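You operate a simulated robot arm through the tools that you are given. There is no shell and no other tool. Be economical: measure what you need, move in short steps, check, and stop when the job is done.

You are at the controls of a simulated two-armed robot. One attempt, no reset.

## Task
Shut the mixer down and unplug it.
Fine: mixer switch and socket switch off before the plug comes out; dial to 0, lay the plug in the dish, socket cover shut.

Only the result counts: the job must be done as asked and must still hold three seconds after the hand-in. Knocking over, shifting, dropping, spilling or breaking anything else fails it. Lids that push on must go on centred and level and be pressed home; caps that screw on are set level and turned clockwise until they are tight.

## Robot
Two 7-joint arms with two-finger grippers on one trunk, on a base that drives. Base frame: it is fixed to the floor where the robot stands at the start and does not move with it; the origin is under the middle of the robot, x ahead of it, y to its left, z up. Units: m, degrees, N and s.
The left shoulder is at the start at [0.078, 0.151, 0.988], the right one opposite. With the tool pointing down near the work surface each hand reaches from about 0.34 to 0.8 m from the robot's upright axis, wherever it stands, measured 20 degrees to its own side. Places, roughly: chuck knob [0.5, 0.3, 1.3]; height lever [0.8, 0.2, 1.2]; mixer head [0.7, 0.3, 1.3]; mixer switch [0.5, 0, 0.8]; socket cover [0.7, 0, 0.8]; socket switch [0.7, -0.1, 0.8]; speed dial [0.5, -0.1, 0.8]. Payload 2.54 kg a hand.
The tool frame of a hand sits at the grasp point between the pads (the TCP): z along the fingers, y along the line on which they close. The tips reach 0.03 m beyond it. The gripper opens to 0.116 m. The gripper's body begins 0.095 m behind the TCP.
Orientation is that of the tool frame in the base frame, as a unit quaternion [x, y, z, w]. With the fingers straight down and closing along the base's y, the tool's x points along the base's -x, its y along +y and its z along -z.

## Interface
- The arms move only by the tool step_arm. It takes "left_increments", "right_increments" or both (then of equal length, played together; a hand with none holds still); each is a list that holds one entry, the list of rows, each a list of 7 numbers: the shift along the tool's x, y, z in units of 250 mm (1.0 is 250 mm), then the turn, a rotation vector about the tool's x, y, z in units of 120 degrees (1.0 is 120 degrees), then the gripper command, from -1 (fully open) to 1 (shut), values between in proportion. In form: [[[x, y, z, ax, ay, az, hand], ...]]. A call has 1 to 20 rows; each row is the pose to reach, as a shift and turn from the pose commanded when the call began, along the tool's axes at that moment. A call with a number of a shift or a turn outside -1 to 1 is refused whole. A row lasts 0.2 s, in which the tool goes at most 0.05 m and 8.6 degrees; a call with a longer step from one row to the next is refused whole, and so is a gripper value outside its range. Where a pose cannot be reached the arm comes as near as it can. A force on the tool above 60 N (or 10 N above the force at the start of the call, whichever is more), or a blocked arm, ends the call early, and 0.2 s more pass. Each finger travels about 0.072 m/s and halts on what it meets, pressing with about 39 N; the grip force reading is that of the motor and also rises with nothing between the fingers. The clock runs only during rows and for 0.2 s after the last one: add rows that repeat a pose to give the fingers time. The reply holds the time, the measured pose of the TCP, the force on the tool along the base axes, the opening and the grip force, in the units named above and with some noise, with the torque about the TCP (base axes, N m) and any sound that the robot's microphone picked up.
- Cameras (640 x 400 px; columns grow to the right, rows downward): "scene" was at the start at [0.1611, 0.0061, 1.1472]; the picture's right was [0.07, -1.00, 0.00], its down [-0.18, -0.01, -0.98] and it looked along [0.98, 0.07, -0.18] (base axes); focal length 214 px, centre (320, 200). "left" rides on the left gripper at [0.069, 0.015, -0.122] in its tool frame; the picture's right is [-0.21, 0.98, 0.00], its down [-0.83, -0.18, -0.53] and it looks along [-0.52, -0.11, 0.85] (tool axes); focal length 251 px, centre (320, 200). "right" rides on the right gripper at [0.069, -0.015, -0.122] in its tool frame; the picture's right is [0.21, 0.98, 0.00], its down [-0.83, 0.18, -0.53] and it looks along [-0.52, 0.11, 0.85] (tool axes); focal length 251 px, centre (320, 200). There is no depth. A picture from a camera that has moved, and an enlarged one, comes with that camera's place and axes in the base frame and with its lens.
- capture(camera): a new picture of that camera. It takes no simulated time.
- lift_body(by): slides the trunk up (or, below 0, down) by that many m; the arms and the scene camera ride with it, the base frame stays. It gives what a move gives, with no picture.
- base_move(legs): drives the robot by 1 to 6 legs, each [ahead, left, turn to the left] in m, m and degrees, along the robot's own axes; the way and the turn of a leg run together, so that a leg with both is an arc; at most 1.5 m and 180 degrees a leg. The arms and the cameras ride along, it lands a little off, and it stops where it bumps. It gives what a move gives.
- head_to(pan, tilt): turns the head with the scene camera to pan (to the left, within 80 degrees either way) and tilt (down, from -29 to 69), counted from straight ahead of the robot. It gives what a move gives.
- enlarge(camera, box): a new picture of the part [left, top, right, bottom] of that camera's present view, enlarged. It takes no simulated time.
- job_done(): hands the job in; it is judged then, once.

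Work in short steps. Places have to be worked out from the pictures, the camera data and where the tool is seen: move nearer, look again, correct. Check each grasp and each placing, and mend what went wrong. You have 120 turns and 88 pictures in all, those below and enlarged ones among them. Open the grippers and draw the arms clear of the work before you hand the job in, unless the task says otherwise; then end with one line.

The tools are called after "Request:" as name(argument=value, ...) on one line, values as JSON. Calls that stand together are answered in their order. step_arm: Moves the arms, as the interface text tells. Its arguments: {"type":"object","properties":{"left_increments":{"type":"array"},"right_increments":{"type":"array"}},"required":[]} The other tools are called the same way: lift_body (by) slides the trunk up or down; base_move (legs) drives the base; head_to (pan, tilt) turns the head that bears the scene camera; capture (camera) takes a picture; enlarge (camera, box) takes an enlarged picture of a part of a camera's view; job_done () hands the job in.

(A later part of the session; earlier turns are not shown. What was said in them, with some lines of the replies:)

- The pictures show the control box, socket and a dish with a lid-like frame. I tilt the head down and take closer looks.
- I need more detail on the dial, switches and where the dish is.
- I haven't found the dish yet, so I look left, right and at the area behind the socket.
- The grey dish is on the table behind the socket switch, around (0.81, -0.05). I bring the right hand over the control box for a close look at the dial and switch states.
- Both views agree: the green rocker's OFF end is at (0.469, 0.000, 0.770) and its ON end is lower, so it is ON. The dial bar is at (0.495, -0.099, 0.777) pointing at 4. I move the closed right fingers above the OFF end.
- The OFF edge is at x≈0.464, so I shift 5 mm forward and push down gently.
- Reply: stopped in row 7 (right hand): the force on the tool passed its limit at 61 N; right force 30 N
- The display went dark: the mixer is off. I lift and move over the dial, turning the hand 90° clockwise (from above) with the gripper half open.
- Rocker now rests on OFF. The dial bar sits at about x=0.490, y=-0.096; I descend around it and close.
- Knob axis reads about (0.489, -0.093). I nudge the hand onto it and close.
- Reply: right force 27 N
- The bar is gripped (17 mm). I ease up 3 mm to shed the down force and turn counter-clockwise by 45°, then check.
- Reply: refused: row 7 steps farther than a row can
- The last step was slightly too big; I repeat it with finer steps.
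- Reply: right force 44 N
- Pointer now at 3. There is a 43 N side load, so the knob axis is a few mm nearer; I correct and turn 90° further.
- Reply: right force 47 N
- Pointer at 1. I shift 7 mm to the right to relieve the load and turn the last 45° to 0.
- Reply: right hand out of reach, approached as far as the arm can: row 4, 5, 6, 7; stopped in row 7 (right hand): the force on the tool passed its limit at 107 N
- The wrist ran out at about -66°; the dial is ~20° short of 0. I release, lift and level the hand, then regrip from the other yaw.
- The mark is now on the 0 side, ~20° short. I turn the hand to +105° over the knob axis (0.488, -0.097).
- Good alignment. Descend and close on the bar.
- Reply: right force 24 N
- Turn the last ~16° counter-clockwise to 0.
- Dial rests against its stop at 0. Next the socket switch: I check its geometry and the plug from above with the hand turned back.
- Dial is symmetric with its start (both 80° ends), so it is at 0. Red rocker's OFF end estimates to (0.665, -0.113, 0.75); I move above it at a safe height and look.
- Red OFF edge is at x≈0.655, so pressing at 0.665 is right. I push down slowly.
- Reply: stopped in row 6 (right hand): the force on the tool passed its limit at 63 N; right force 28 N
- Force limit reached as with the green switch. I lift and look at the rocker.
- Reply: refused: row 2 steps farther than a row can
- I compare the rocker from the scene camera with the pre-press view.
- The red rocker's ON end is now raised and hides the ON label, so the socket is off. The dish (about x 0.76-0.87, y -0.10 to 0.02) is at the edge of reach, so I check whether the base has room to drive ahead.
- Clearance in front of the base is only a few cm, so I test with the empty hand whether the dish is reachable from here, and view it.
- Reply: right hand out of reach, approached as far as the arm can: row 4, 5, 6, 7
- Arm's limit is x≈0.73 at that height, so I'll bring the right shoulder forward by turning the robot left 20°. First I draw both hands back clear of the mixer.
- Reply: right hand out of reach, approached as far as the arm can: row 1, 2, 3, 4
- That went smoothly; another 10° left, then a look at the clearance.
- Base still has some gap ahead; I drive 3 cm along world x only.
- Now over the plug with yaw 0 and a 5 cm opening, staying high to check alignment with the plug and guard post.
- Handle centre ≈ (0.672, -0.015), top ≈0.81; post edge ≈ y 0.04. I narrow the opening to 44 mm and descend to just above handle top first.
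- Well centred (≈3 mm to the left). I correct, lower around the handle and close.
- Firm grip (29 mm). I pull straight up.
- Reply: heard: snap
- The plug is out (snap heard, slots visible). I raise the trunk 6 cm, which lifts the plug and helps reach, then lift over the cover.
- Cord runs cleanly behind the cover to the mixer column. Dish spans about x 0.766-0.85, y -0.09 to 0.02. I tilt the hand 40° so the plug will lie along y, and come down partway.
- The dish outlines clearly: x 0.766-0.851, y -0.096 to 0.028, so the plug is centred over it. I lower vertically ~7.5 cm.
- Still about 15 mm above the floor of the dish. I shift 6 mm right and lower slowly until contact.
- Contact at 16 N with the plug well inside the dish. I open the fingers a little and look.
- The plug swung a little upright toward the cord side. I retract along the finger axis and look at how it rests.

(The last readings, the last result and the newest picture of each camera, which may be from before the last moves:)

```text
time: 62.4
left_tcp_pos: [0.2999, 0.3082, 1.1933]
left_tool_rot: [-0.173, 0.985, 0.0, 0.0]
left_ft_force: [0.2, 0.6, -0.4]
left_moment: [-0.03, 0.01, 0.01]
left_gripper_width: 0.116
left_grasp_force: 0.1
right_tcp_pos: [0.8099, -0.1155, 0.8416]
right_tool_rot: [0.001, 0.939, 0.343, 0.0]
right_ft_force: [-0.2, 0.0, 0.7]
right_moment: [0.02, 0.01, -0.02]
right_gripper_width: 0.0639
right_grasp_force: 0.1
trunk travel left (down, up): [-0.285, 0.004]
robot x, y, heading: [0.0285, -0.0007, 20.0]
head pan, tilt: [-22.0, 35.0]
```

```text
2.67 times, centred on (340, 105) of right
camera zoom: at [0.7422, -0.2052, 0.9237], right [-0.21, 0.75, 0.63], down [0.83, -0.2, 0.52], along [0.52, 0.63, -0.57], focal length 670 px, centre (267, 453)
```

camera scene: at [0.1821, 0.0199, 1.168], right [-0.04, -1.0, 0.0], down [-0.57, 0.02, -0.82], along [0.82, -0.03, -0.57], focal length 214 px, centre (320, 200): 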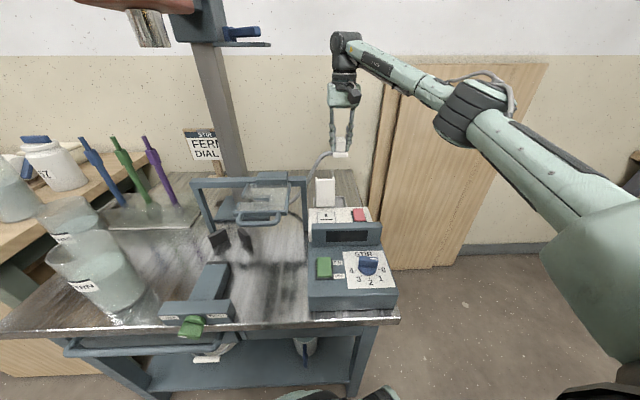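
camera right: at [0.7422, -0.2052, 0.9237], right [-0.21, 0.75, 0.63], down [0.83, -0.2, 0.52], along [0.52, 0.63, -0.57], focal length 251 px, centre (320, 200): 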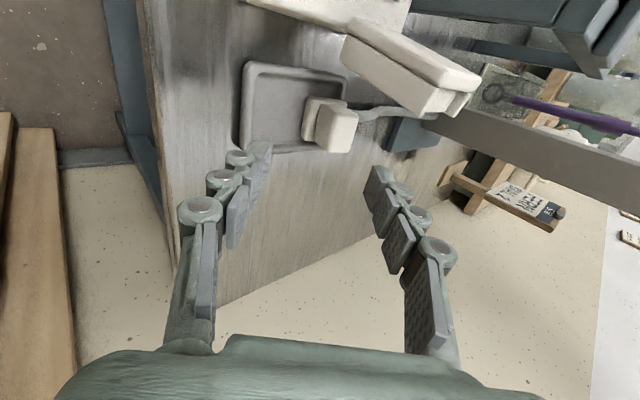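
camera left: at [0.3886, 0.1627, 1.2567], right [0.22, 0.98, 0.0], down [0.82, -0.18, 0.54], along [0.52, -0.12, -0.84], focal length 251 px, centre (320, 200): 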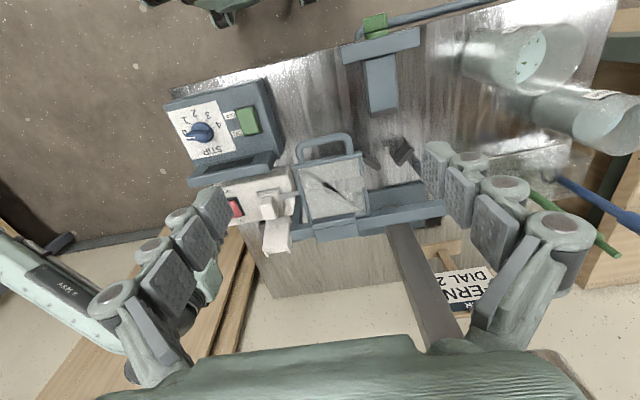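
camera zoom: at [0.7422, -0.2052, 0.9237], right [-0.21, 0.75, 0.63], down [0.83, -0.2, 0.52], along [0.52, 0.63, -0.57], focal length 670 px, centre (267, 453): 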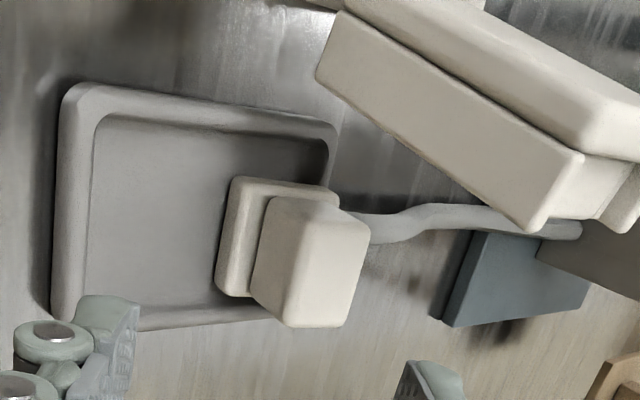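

The plug stands squarely inside the dish (x 0.79-0.84, y -0.03 to 0.01), released and at rest. Next I close the cover: I rise, level the hand, close the fingers and go above/behind the open cover.

Request:
step_arm(right_increments=[[[0, 0.1, -0.12, 0.03, 0, 0, 0.2], [0, 0.193, -0.23, 0.09, 0, 0, 0.6], [0.005, 0.26, -0.17, 0.15, 0, 0, 1], [0.01, 0.33, -0.12, 0.21, 0, 0, 1], [0.015, 0.41, -0.05, 0.27, 0, 0, 1], [0.02, 0.498, 0.026, 0.333, 0, 0, 1], [0.02, 0.498, 0.026, 0.333, 0, 0, 1]]])

Request:
capture(camera="right")

Request:
enlarge(camera="scene", box=[270, 110, 410, 230])

```text
time: 64.0
left_tcp_pos: [0.301, 0.3077, 1.1931]
left_tool_rot: [-0.172, 0.985, 0.0, 0.001]
left_ft_force: [-0.2, -0.3, 0.5]
left_moment: [0.02, -0.01, 0.02]
left_gripper_width: 0.1161
left_grasp_force: 0.0
right_tcp_pos: [0.8014, -0.0156, 0.9156]
right_tool_rot: [0.001, 1.0, 0.0, -0.001]
right_ft_force: [-0.5, -1.2, 0.6]
right_moment: [0.05, -0.03, -0.02]
right_gripper_width: 0.0004
right_grasp_force: 29.1
trunk travel left (down, up): [-0.285, 0.004]
robot x, y, heading: [0.0274, 0.0009, 19.9]
head pan, tilt: [-22.0, 35.0]
```

```text
25 pictures are left
camera right: at [0.7346, -0.0311, 1.0371], right [-0.21, 0.98, 0.0], down [0.83, 0.18, 0.53], along [0.52, 0.11, -0.85], focal length 251 px, centre (320, 200)
```

right: 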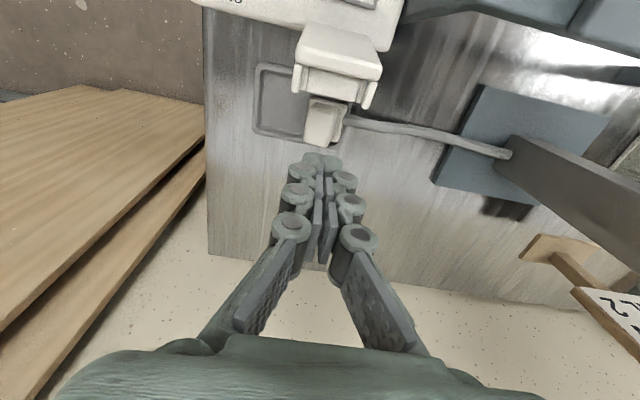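

```text
3.33 times, centred on (340, 170) of scene
camera zoom: at [0.1821, 0.0195, 1.1681], right [-0.04, -1.0, 0.0], down [-0.57, 0.02, -0.82], along [0.82, -0.03, -0.57], focal length 715 px, centre (253, 300)
```

zoom: 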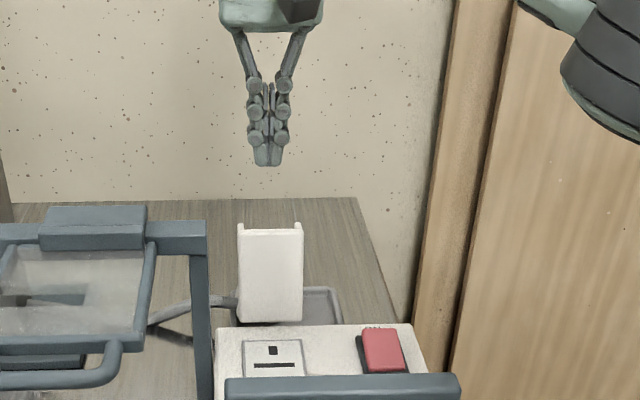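

Cover's free end is at x≈0.762, centred y≈-0.017. I lower behind it to tip height 0.815 and push it toward the robot.

Request:
step_arm(right_increments=[[[0, 0, 0.1, 0, 0, 0, 1], [0, 0, 0.2, 0, 0, 0, 1], [0, 0, 0.28, 0, 0, 0, 1], [0.05, 0, 0.28, 0, 0, 0, 1], [0.1, 0, 0.28, 0, 0, 0, 1], [0.15, 0, 0.28, 0, 0, 0, 1], [0.2, 0, 0.28, 0, 0, 0, 1], [0.25, 0, 0.28, 0, 0, 0, 1], [0.3, 0, 0.27, 0, 0, 0, 1], [0.35, 0, 0.26, 0, 0, 0, 1], [0.4, 0, 0.26, 0, 0, 0, 1], [0.4, 0, 0.26, 0, 0, 0, 1]]])

Request:
enlarge(camera="scene", box=[270, 110, 410, 230])

Request:
capture(camera="right")

```text
time: 66.6
left_tcp_pos: [0.301, 0.3085, 1.1914]
left_tool_rot: [-0.173, 0.985, 0.0, 0.001]
left_ft_force: [0.2, 0.0, 0.2]
left_moment: [0.0, -0.02, 0.0]
left_gripper_width: 0.116
left_grasp_force: 0.1
right_tcp_pos: [0.7035, -0.0134, 0.8494]
right_tool_rot: [0.0, 1.0, 0.001, 0.0]
right_ft_force: [0.4, -0.6, -0.9]
right_moment: [0.03, 0.0, -0.02]
right_gripper_width: 0.0001
right_grasp_force: 28.6
trunk travel left (down, up): [-0.285, 0.004]
robot x, y, heading: [0.0288, 0.0027, 20.1]
head pan, tilt: [-22.0, 35.0]
```

```text
3.33 times, centred on (340, 170) of scene
camera zoom: at [0.1821, 0.0199, 1.1681], right [-0.04, -1.0, 0.0], down [-0.57, 0.02, -0.82], along [0.82, -0.03, -0.57], focal length 715 px, centre (253, 300)
```

zoom: 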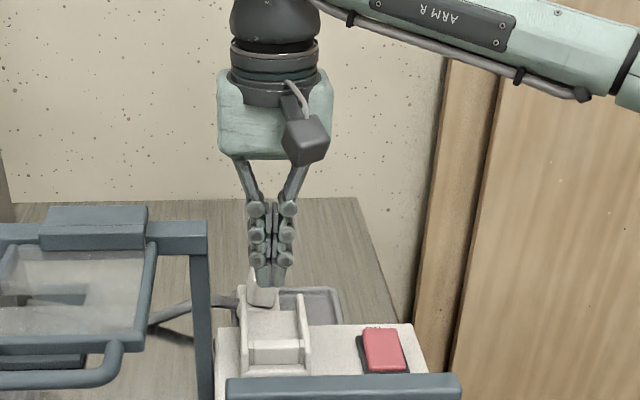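

```text
22 pictures are left
camera right: at [0.6353, -0.0283, 0.9698], right [-0.21, 0.98, 0.0], down [0.83, 0.18, 0.53], along [0.52, 0.12, -0.85], focal length 251 px, centre (320, 200)
```

right: 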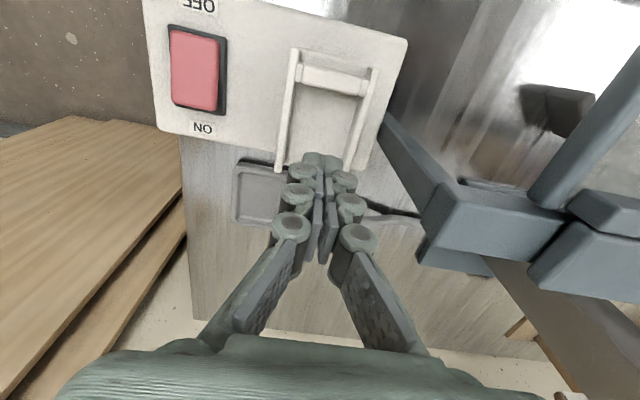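

The cover swung down. I raise the hand clear and inspect how it sits.

Request:
step_arm(right_increments=[[[0, 0, -0.1, 0, 0, 0, 1], [0.1, 0, -0.25, 0, 0, 0, 1], [0.25, 0, -0.3, 0, 0, 0, 1], [0.25, 0, -0.3, 0, 0, 0, 1]]])

Request:
enlarge(camera="right", box=[200, 60, 440, 230])

Request:
enlarge(camera="scene", box=[290, 150, 390, 225])

```text
time: 67.6
left_tcp_pos: [0.3008, 0.308, 1.1933]
left_tool_rot: [-0.173, 0.985, 0.0, 0.001]
left_ft_force: [0.0, -0.2, -0.4]
left_moment: [-0.01, 0.0, 0.02]
left_gripper_width: 0.116
left_grasp_force: 0.1
right_tcp_pos: [0.6415, -0.0125, 0.9253]
right_tool_rot: [0.0, 1.0, 0.0, 0.0]
right_ft_force: [0.7, -0.1, -0.6]
right_moment: [0.0, 0.03, 0.02]
right_gripper_width: 0.0
right_grasp_force: 28.9
trunk travel left (down, up): [-0.285, 0.004]
robot x, y, heading: [0.0285, 0.0018, 19.8]
head pan, tilt: [-22.0, 35.0]
```

```text
2.35 times, centred on (320, 145) of right
camera zoom: at [0.5737, -0.0289, 1.0461], right [-0.21, 0.98, 0.0], down [0.83, 0.18, 0.53], along [0.52, 0.12, -0.85], focal length 592 px, centre (320, 329)
```

zoom: 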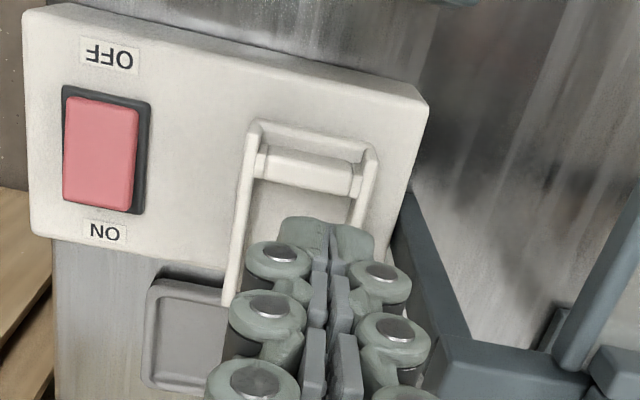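

```text
5.33 times, centred on (340, 188) of scene
camera zoom: at [0.1822, 0.0199, 1.168], right [-0.04, -1.0, 0.0], down [-0.57, 0.02, -0.82], along [0.82, -0.03, -0.57], focal length 1144 px, centre (213, 267)
```

zoom: 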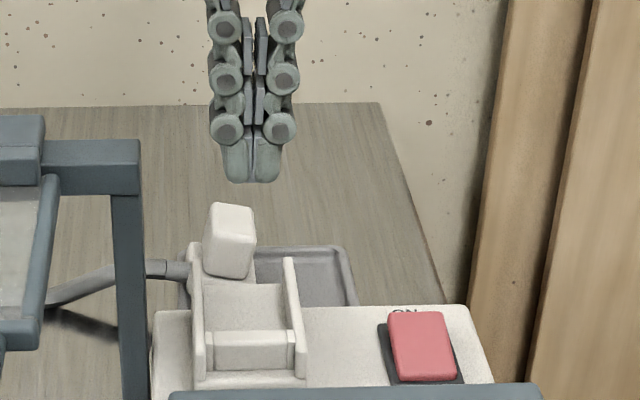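

The cover lies flat over the outlet with its free end at x≈0.645. I press it down at the cross bar (0.657, -0.015) to make sure it is home.

Request:
step_arm(right_increments=[[[-0.06, -0.01, 0.12, 0, 0, 0, 1], [-0.062, -0.01, 0.26, 0, 0, 0, 1], [-0.062, -0.01, 0.38, 0, 0, 0, 1], [-0.062, -0.01, 0.42, 0, 0, 0, 1], [-0.062, -0.01, 0.44, 0, 0, 0, 1], [-0.062, -0.01, 0.455, 0, 0, 0, 1], [-0.062, -0.01, 0.47, 0, 0, 0, 1], [-0.062, -0.01, 0.485, 0, 0, 0, 1], [-0.062, -0.01, 0.5, 0, 0, 0, 1], [-0.062, -0.01, 0.515, 0, 0, 0, 1]]])

```text
time: 69.5
left_tcp_pos: [0.2973, 0.3083, 1.1926]
left_tool_rot: [-0.171, 0.985, -0.001, 0.003]
left_ft_force: [1.0, 0.0, -0.8]
left_moment: [0.0, 0.02, 0.0]
left_gripper_width: 0.116
left_grasp_force: 0.1
right_tcp_pos: [0.6572, -0.0144, 0.8174]
right_tool_rot: [-0.002, 1.0, 0.009, 0.007]
right_ft_force: [-14.0, -5.2, 33.3]
right_moment: [-0.18, 0.4, 0.17]
right_gripper_width: 0.0057
right_grasp_force: 29.2
trunk travel left (down, up): [-0.285, 0.004]
robot x, y, heading: [0.028, -0.0002, 20.1]
head pan, tilt: [-22.0, 35.0]
stopped in row 9 (right hand): the force on the tool passed its limit at 63 N (the readings are from after the stop); the commanded pose is now the measured one
```

Firm stop at 63 N. I retract the hand upward and back, then inspect cover, plug and switches.

Request:
step_arm(right_increments=[[[0, 0, -0.15, 0, 0, 0, 1], [0.0, 0, -0.33, 0, 0, 0, 0.6], [0.12, -0.04, -0.42, 0, 0, 0, 0], [0.28, -0.1, -0.42, 0, 0, 0, -0.5], [0.44, -0.18, -0.42, 0, 0, 0, -0.8], [0.6, -0.26, -0.42, 0, 0, 0, -1], [0.6, -0.26, -0.42, 0, 0, 0, -1]]])

Request:
capture(camera="right")

Request:
enlarge(camera="scene", box=[290, 150, 390, 225])

```text
time: 71.1
left_tcp_pos: [0.3004, 0.307, 1.193]
left_tool_rot: [-0.172, 0.985, 0.0, 0.0]
left_ft_force: [-0.5, -0.1, -0.2]
left_moment: [0.0, 0.01, -0.02]
left_gripper_width: 0.1159
left_grasp_force: 0.1
right_tcp_pos: [0.51, -0.0795, 0.9116]
right_tool_rot: [-0.001, 1.0, 0.006, 0.003]
right_ft_force: [-1.1, 0.2, 0.8]
right_moment: [-0.01, 0.02, 0.02]
right_gripper_width: 0.116
right_grasp_force: 0.1
trunk travel left (down, up): [-0.285, 0.004]
robot x, y, heading: [0.0305, -0.0016, 20.0]
head pan, tilt: [-22.0, 35.0]
```

```text
19 pictures are left
camera right: at [0.4419, -0.0964, 1.0318], right [-0.21, 0.98, 0.01], down [0.82, 0.18, 0.54], along [0.53, 0.12, -0.84], focal length 251 px, centre (320, 200)
```

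right: 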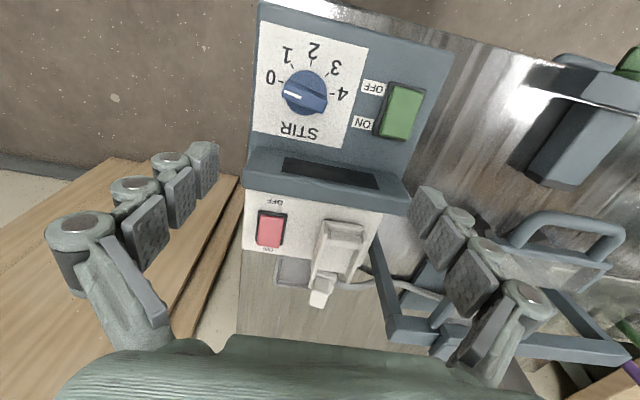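

```text
5.33 times, centred on (340, 188) of scene
camera zoom: at [0.1821, 0.02, 1.168], right [-0.04, -1.0, 0.0], down [-0.57, 0.02, -0.82], along [0.82, -0.03, -0.57], focal length 1144 px, centre (213, 267)
```

zoom: 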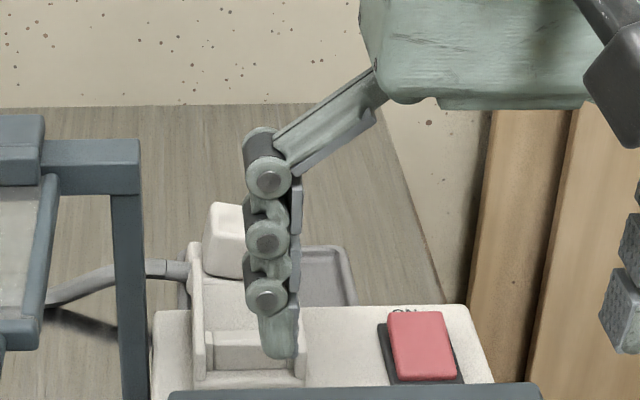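

I zoom on the cover and plug from this hand view.

Request:
enlarge(camera="right", box=[260, 195, 400, 315])

```text
3.33 times, centred on (330, 255) of right
camera zoom: at [0.4419, -0.0964, 1.0318], right [-0.21, 0.98, 0.01], down [0.82, 0.18, 0.54], along [0.53, 0.12, -0.84], focal length 838 px, centre (287, 17)
```

zoom: 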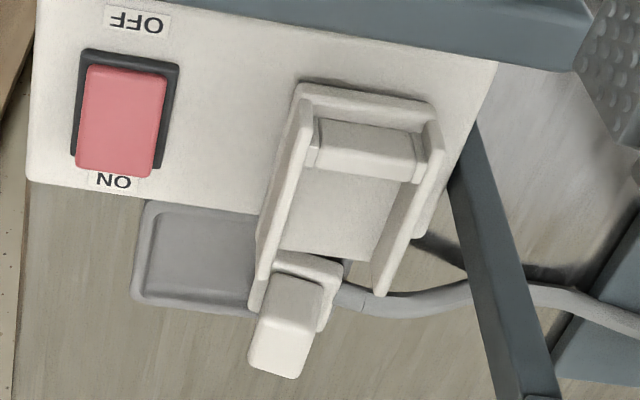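

I need a profile view of the cover, so I bring the right hand to the table's right side, tilted, to look across at it.

Request:
step_arm(right_increments=[[[-0.02, -0.12, 0, 0, 0, 0, -1], [-0.04, -0.28, 0, -0.06, 0, 0, -0.5], [-0.08, -0.42, 0, -0.12, 0, 0, 0], [-0.14, -0.56, 0.0, -0.19, 0, 0, 0.5], [-0.2, -0.68, 0.05, -0.26, 0, 0, 1], [-0.26, -0.72, 0.1, -0.33, 0, 0, 1], [-0.32, -0.72, 0.16, -0.4, 0, 0, 1], [-0.36, -0.72, 0.16, -0.47, 0, 0, 1], [-0.36, -0.72, 0.16, -0.54, 0, 0, 1], [-0.36, -0.72, 0.16, -0.54, 0, 0, 1]]])

Request:
capture(camera="right")

```text
time: 73.5
left_tcp_pos: [0.3007, 0.31, 1.1916]
left_tool_rot: [-0.173, 0.985, 0.0, 0.001]
left_ft_force: [0.0, -0.8, -0.3]
left_moment: [0.0, 0.0, -0.04]
left_gripper_width: 0.1158
left_grasp_force: 0.0
right_tcp_pos: [0.5515, -0.2777, 0.7914]
right_tool_rot: [0.056, 0.857, 0.505, -0.088]
right_ft_force: [0.1, -0.5, 1.0]
right_moment: [0.01, 0.01, 0.02]
right_gripper_width: 0.0
right_grasp_force: 28.8
trunk travel left (down, up): [-0.285, 0.004]
robot x, y, heading: [0.031, 0.003, 20.1]
head pan, tilt: [-22.0, 35.0]
stopped in row 10 (right hand): the arm was blocked; the commanded pose is now the measured one
```

```text
16 pictures are left
camera right: at [0.4945, -0.3899, 0.8494], right [-0.03, 0.47, 0.88], down [0.89, -0.38, 0.24], along [0.45, 0.79, -0.41], focal length 251 px, centre (320, 200)
```

right: 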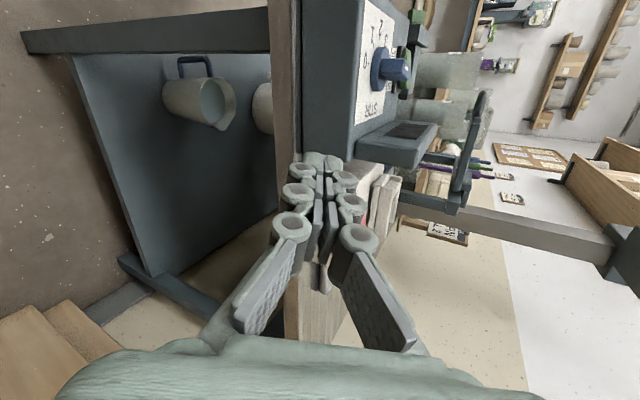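

A useful side view (image right is up). I zoom on the socket and cover.

Request:
enlarge(camera="right", box=[330, 120, 430, 260])

```text
2.86 times, centred on (380, 190) of right
camera zoom: at [0.4945, -0.3899, 0.8494], right [-0.03, 0.47, 0.88], down [0.89, -0.38, 0.24], along [0.45, 0.79, -0.41], focal length 718 px, centre (149, 229)
```

zoom: 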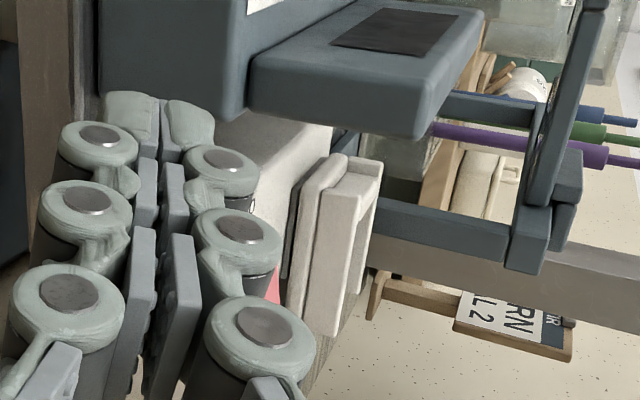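

Cover lies flat and parallel on the socket, plug still in the dish. I back the right hand away from the table and take a final look.

Request:
step_arm(right_increments=[[[0, 0.08, -0.06, 0, 0, 0, 1], [0, 0.18, -0.1, 0.04, 0, 0, 1], [0, 0.28, -0.14, 0.1, 0, 0, 1], [0, 0.38, -0.18, 0.16, 0, 0, 0], [0.06, 0.45, -0.22, 0.22, 0, 0, -1], [0.12, 0.45, -0.22, 0.28, 0, 0, -1], [0.12, 0.45, -0.22, 0.28, 0, 0, -1]]])

Request:
capture(camera="scene")

Request:
enlarge(camera="scene", box=[270, 140, 410, 300])

```text
time: 75.1
left_tcp_pos: [0.2999, 0.3088, 1.192]
left_tool_rot: [-0.173, 0.985, 0.0, 0.0]
left_ft_force: [1.0, -0.6, 0.5]
left_moment: [0.04, 0.02, 0.01]
left_gripper_width: 0.116
left_grasp_force: 0.1
right_tcp_pos: [0.5478, -0.2704, 0.921]
right_tool_rot: [0.028, 0.967, 0.235, -0.1]
right_ft_force: [-0.8, -0.3, 0.8]
right_moment: [-0.04, -0.03, 0.02]
right_gripper_width: 0.116
right_grasp_force: 0.0
trunk travel left (down, up): [-0.285, 0.004]
robot x, y, heading: [0.033, -0.0038, 20.0]
head pan, tilt: [-22.0, 35.0]
```

```text
14 pictures are left
camera scene: at [0.1821, 0.0198, 1.1681], right [-0.04, -1.0, 0.0], down [-0.57, 0.02, -0.82], along [0.82, -0.03, -0.57], focal length 214 px, centre (320, 200)
```

scene: 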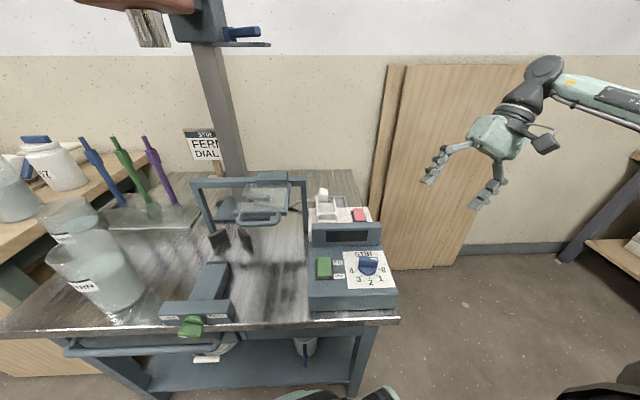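

```text
2.50 times, centred on (340, 220) of scene
camera zoom: at [0.1821, 0.0198, 1.1681], right [-0.04, -1.0, 0.0], down [-0.57, 0.02, -0.82], along [0.82, -0.03, -0.57], focal length 536 px, centre (270, 150)
```

zoom: 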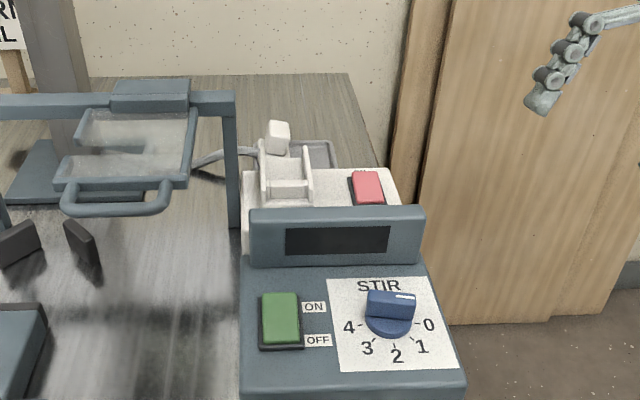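

All states look right, but the plug seems to lean slightly. I take a closer look at it from above before handing in.

Request:
step_arm(right_increments=[[[0, 0.0, -0.05, 0.06, 0, 0, 0], [0, 0.0, -0.1, 0.12, 0, 0, 0.5], [0, 0.0, -0.15, 0.16, 0, 0, 1], [0, 0, -0.15, 0.2, 0, 0, 1], [0, 0, -0.15, 0.22, 0, 0, 1]]])

```text
time: 76.3
left_tcp_pos: [0.2996, 0.3084, 1.1931]
left_tool_rot: [-0.172, 0.985, 0.0, 0.001]
left_ft_force: [-0.4, -0.1, 0.1]
left_moment: [0.03, -0.01, -0.01]
left_gripper_width: 0.116
left_grasp_force: 0.0
right_tcp_pos: [0.5547, -0.2866, 0.9534]
right_tool_rot: [0.005, 0.995, 0.009, -0.103]
right_ft_force: [0.3, 0.1, -0.1]
right_moment: [-0.01, -0.02, -0.02]
right_gripper_width: 0.0001
right_grasp_force: 29.1
trunk travel left (down, up): [-0.285, 0.004]
robot x, y, heading: [0.029, 0.0015, 20.0]
head pan, tilt: [-22.0, 35.0]
```

Request:
step_arm(right_increments=[[[-0.1, 0.1, -0.03, 0, -0.03, 0, 1], [-0.2, 0.2, -0.06, 0.004, -0.06, 0, 1], [-0.3, 0.3, -0.09, 0.009, -0.0985, 0, 1], [-0.4, 0.4, -0.12, 0.009, -0.0985, 0, 1], [-0.5, 0.5, -0.15, 0.009, -0.0985, 0, 1], [-0.6, 0.6, -0.18, 0.009, -0.0985, 0, 1], [-0.7, 0.7, -0.2, 0.009, -0.0985, 0, 1], [-0.8, 0.8, -0.22, 0.009, -0.0985, 0, 1], [-0.9, 0.9, -0.25, 0.009, -0.0985, 0, 1], [-0.9, 0.9, -0.25, 0.009, -0.0985, 0, 1]]])

Request:
enlarge(camera="right", box=[200, 20, 440, 180])

```text
time: 78.5
left_tcp_pos: [0.3004, 0.3082, 1.1938]
left_tool_rot: [-0.173, 0.985, 0.001, 0.001]
left_ft_force: [-0.5, -0.1, 0.4]
left_moment: [-0.01, 0.03, -0.01]
left_gripper_width: 0.1164
left_grasp_force: 0.2
right_tcp_pos: [0.7912, -0.0656, 0.9679]
right_tool_rot: [0.004, 1.0, 0.0, 0.0]
right_ft_force: [0.7, 0.0, -0.7]
right_moment: [0.02, -0.01, 0.01]
right_gripper_width: 0.0003
right_grasp_force: 28.0
trunk travel left (down, up): [-0.285, 0.004]
robot x, y, heading: [0.0304, -0.0018, 20.1]
head pan, tilt: [-22.0, 35.0]
```

```text
2.50 times, centred on (320, 100) of right
camera zoom: at [0.7227, -0.0798, 1.088], right [-0.21, 0.98, 0.0], down [0.83, 0.18, 0.53], along [0.52, 0.11, -0.85], focal length 629 px, centre (320, 450)
```

zoom: 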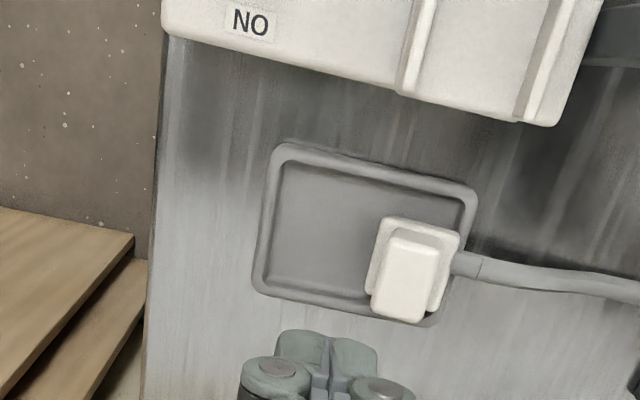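

The plug leans in the dish's corner against the rim. With the cover shut there is room to regrip it from above and set it in the middle; I move over it with a 55 mm opening.

Request:
step_arm(right_increments=[[[-0.05, 0.1, 0.0, 0, 0, 0, 0.5], [-0.1, 0.216, 0.06, 0, 0, 0, 0.05], [-0.1, 0.216, 0.2, 0, 0, 0, 0.05], [-0.1, 0.216, 0.36, 0, 0, 0, 0.05], [-0.1, 0.216, 0.52, 0, 0, 0, 0.05], [-0.1, 0.216, 0.58, 0, 0, 0, 0.05], [-0.1, 0.216, 0.58, 0, 0, 0, 0.05]]])

Request:
enlarge(camera="right", box=[200, 60, 440, 220])

```text
time: 80.1
left_tcp_pos: [0.3, 0.3084, 1.1931]
left_tool_rot: [-0.173, 0.985, 0.0, 0.001]
left_ft_force: [-0.1, 0.1, -0.3]
left_moment: [-0.03, 0.0, 0.0]
left_gripper_width: 0.116
left_grasp_force: 0.1
right_tcp_pos: [0.8174, -0.011, 0.8279]
right_tool_rot: [0.004, 1.0, -0.001, 0.0]
right_ft_force: [0.0, 0.0, -0.1]
right_moment: [0.0, -0.01, -0.03]
right_gripper_width: 0.055
right_grasp_force: 0.2
trunk travel left (down, up): [-0.285, 0.004]
robot x, y, heading: [0.0277, 0.0018, 20.3]
head pan, tilt: [-22.0, 35.0]
```

```text
2.50 times, centred on (320, 140) of right
camera zoom: at [0.7483, -0.0251, 0.949], right [-0.21, 0.98, 0.0], down [0.83, 0.18, 0.53], along [0.52, 0.11, -0.85], focal length 629 px, centre (320, 350)
```

zoom: 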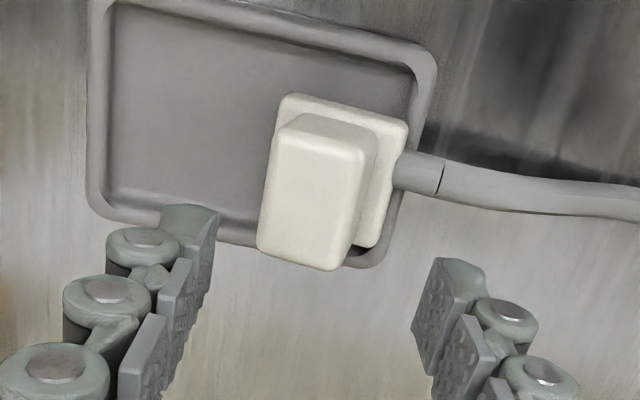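

Handle leans ~15° to the right; fingers straddle it. Descend to TCP 0.765 and close.

Request:
step_arm(right_increments=[[[0, -0.008, 0.08, 0, 0, 0, 0.05], [0, -0.008, 0.16, 0, 0, 0, 0.05], [0, -0.008, 0.22, 0, 0, 0, 0.05], [0, -0.008, 0.25, 0, 0, 0, 0.05], [0, -0.008, 0.25, 0, 0, 0, 0.4], [0, -0.008, 0.25, 0, 0, 0, 0.8], [0, -0.008, 0.25, 0, 0, 0, 0.85], [0, -0.008, 0.25, 0, 0, 0, 0.85]]])

Request:
enlarge(camera="right", box=[200, 60, 440, 220])

```text
time: 81.9
left_tcp_pos: [0.2999, 0.3095, 1.1939]
left_tool_rot: [-0.172, 0.985, 0.001, 0.001]
left_ft_force: [0.3, 0.4, 0.3]
left_moment: [-0.04, -0.02, 0.01]
left_gripper_width: 0.1159
left_grasp_force: 0.1
right_tcp_pos: [0.8154, -0.0137, 0.7659]
right_tool_rot: [0.004, 1.0, -0.001, 0.0]
right_ft_force: [1.9, 1.6, 4.3]
right_moment: [0.23, -0.03, -0.06]
right_gripper_width: 0.0291
right_grasp_force: 39.3
trunk travel left (down, up): [-0.285, 0.004]
robot x, y, heading: [0.0263, -0.0013, 19.7]
head pan, tilt: [-22.0, 35.0]
```

```text
2.50 times, centred on (320, 140) of right
camera zoom: at [0.7484, -0.0275, 0.8869], right [-0.21, 0.98, 0.0], down [0.83, 0.18, 0.53], along [0.52, 0.11, -0.85], focal length 629 px, centre (320, 350)
```

zoom: 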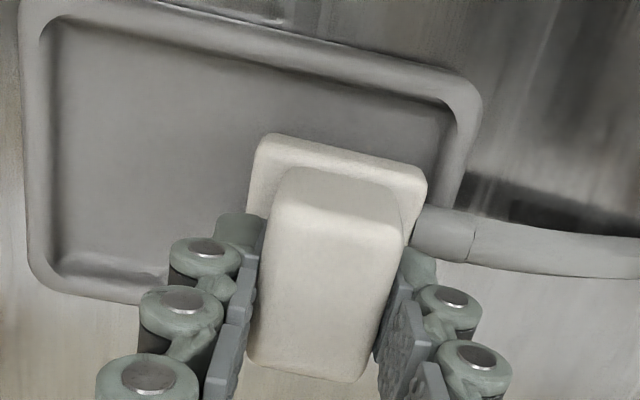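

Gripped and upright. I lift 2 cm, shift to the dish's middle and lower until contact.

Request:
step_arm(right_increments=[[[0, 0, -0.08, 0, 0, 0, 0.9], [0.015, -0.06, -0.08, 0, 0, 0, 0.9], [0.03, -0.115, -0.08, 0, 0, 0, 0.9], [0.03, -0.115, -0.04, 0, 0, 0, 0.9], [0.03, -0.115, -0.01, 0, 0, 0, 0.9], [0.03, -0.115, 0.005, 0, 0, 0, 0.9], [0.03, -0.115, 0.015, 0, 0, 0, 0.9], [0.03, -0.115, 0.015, 0, 0, 0, 0.9]]])

Request:
enlarge(camera="right", box=[200, 60, 440, 220])

```text
time: 83.7
left_tcp_pos: [0.3002, 0.3086, 1.1944]
left_tool_rot: [-0.173, 0.985, 0.001, 0.001]
left_ft_force: [-0.4, -0.3, -0.4]
left_moment: [0.0, 0.05, 0.0]
left_gripper_width: 0.116
left_grasp_force: 0.0
right_tcp_pos: [0.8097, -0.0415, 0.762]
right_tool_rot: [0.003, 1.0, 0.0, 0.001]
right_ft_force: [-0.4, -0.6, -0.8]
right_moment: [0.0, -0.01, 0.01]
right_gripper_width: 0.0287
right_grasp_force: 38.8
trunk travel left (down, up): [-0.285, 0.004]
robot x, y, heading: [0.0282, -0.0004, 20.0]
head pan, tilt: [-22.0, 35.0]
```

```text
2.50 times, centred on (320, 140) of right
camera zoom: at [0.7421, -0.0557, 0.8825], right [-0.21, 0.98, 0.0], down [0.83, 0.18, 0.53], along [0.52, 0.11, -0.85], focal length 629 px, centre (320, 350)
```

zoom: 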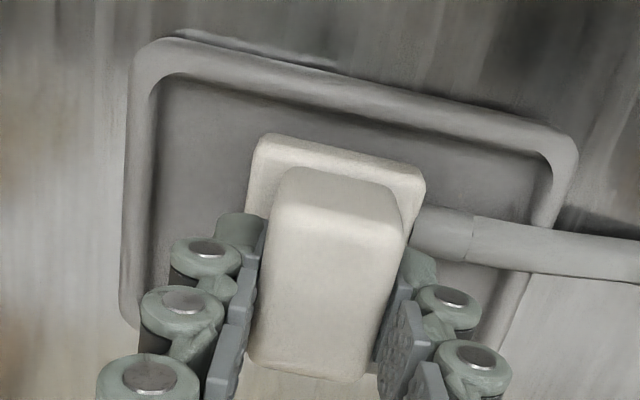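

Well centred but no contact yet; I lower in 2 mm steps until it touches.

Request:
step_arm(right_increments=[[[0, 0, 0.01, 0, 0, 0, 0.9], [0, 0, 0.02, 0, 0, 0, 0.9], [0, 0, 0.03, 0, 0, 0, 0.9], [0, 0, 0.04, 0, 0, 0, 0.9], [0, 0, 0.04, 0, 0, 0, 0.9]]])

```text
time: 84.9
left_tcp_pos: [0.2958, 0.3098, 1.1933]
left_tool_rot: [-0.172, 0.985, 0.0, 0.002]
left_ft_force: [-0.2, 0.0, 0.9]
left_moment: [-0.01, -0.03, -0.03]
left_gripper_width: 0.116
left_grasp_force: 0.1
right_tcp_pos: [0.8093, -0.0417, 0.7599]
right_tool_rot: [0.005, 1.0, 0.001, 0.005]
right_ft_force: [3.0, -1.5, 36.7]
right_moment: [-0.11, 0.54, -0.03]
right_gripper_width: 0.0288
right_grasp_force: 38.3
trunk travel left (down, up): [-0.285, 0.004]
robot x, y, heading: [0.0333, 0.0028, 20.1]
head pan, tilt: [-22.0, 35.0]
```

Contact. I unload, open slowly and lift straight up.

Request:
step_arm(right_increments=[[[0, 0, -0.026, 0, 0, 0, 0.9], [0, 0, -0.028, 0, 0, 0, 0.5], [0, 0, -0.028, 0, 0, 0, 0.3], [0, 0, -0.028, 0, 0, 0, 0.1], [0, 0, -0.028, 0, 0, 0, 0.1], [0, 0, -0.1, 0, 0, 0, 0.1], [0, 0, -0.25, 0, 0, 0, 0.1], [0, 0, -0.42, 0, 0, 0, 0.1], [0, 0, -0.6, 0, 0, 0, 0.1], [0.06, 0, -0.75, 0, 0, 0, 0.1], [0.06, 0, -0.75, 0, 0, 0, 0.1]]])

Request:
enlarge(camera="right", box=[200, 20, 440, 180])

```text
time: 87.3
left_tcp_pos: [0.3009, 0.309, 1.1926]
left_tool_rot: [-0.173, 0.985, -0.001, 0.001]
left_ft_force: [-0.2, 0.1, -0.1]
left_moment: [0.04, 0.01, 0.0]
left_gripper_width: 0.1159
left_grasp_force: 0.1
right_tcp_pos: [0.7963, -0.0409, 0.9397]
right_tool_rot: [0.003, 1.0, -0.001, 0.0]
right_ft_force: [0.1, -0.5, 0.0]
right_moment: [-0.02, 0.01, 0.01]
right_gripper_width: 0.0522
right_grasp_force: 0.0
trunk travel left (down, up): [-0.285, 0.004]
robot x, y, heading: [0.0314, -0.0033, 20.0]
head pan, tilt: [-22.0, 35.0]
```

```text
2.50 times, centred on (320, 100) of right
camera zoom: at [0.7283, -0.0545, 1.0602], right [-0.21, 0.98, 0.0], down [0.83, 0.18, 0.53], along [0.52, 0.11, -0.85], focal length 629 px, centre (320, 450)
```

zoom: 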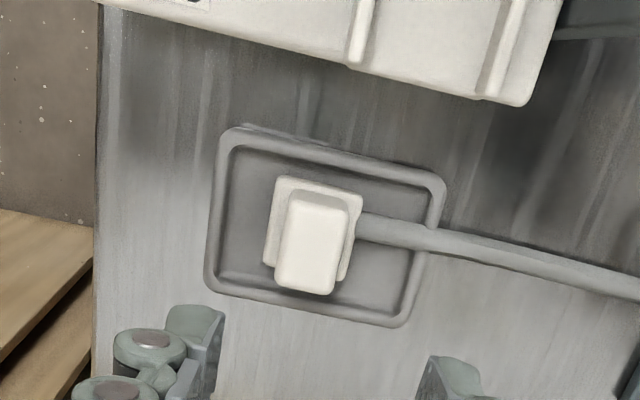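

The plug now stands upright in the middle of the dish. I withdraw the right hand and take a final look.

Request:
step_arm(right_increments=[[[0.1, -0.06, -0.05, 0, 0, 0, -0.2], [0.24, -0.14, -0.05, 0, 0, 0, -0.5], [0.38, -0.22, -0.05, 0, 0, 0, -1], [0.52, -0.3, -0.05, 0, 0, 0, -1], [0.66, -0.38, -0.05, 0, 0, 0, -1], [0.8, -0.48, -0.05, 0, 0, 0, -1], [0.92, -0.6, -0.05, 0, 0, 0, -1], [1.0, -0.75, -0.05, 0, 0, 0, -1], [1.0, -0.9, -0.05, 0, 0, 0, -1], [1.0, -0.9, -0.05, 0, 0, 0, -1]]])

Request:
enlarge(camera="scene", box=[270, 140, 410, 300])

```text
time: 89.5
left_tcp_pos: [0.3017, 0.3091, 1.1926]
left_tool_rot: [-0.173, 0.985, 0.001, 0.001]
left_ft_force: [0.2, -0.1, 0.3]
left_moment: [0.03, -0.03, -0.01]
left_gripper_width: 0.1158
left_grasp_force: 0.1
right_tcp_pos: [0.5425, -0.2642, 0.9535]
right_tool_rot: [0.003, 1.0, -0.001, 0.001]
right_ft_force: [-0.2, -0.1, 0.0]
right_moment: [0.03, 0.03, -0.02]
right_gripper_width: 0.1157
right_grasp_force: 0.0
trunk travel left (down, up): [-0.285, 0.004]
robot x, y, heading: [0.0295, -0.0009, 20.1]
head pan, tilt: [-22.0, 35.0]
```

```text
2.50 times, centred on (340, 220) of scene
camera zoom: at [0.1821, 0.0201, 1.168], right [-0.04, -1.0, 0.0], down [-0.57, 0.02, -0.82], along [0.82, -0.03, -0.57], focal length 536 px, centre (270, 150)
```

zoom: 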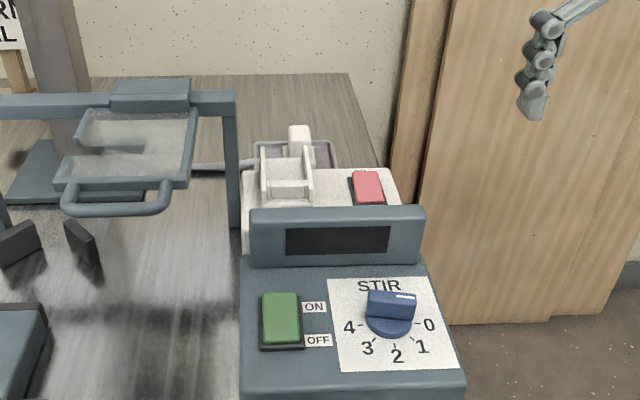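

Mixer and socket switches are off, the dial is at 0, the plug rests in the dish and the cover is shut. Both arms are clear, so I hand in.

Request:
job_done()

```text
The job is handed in.
```

The mixer is shut down and unplugged: mixer switch and socket switch were off before the plug came out, the dial is at 0, the plug is standing upright in the middle of the dish, and the socket cover is shut.
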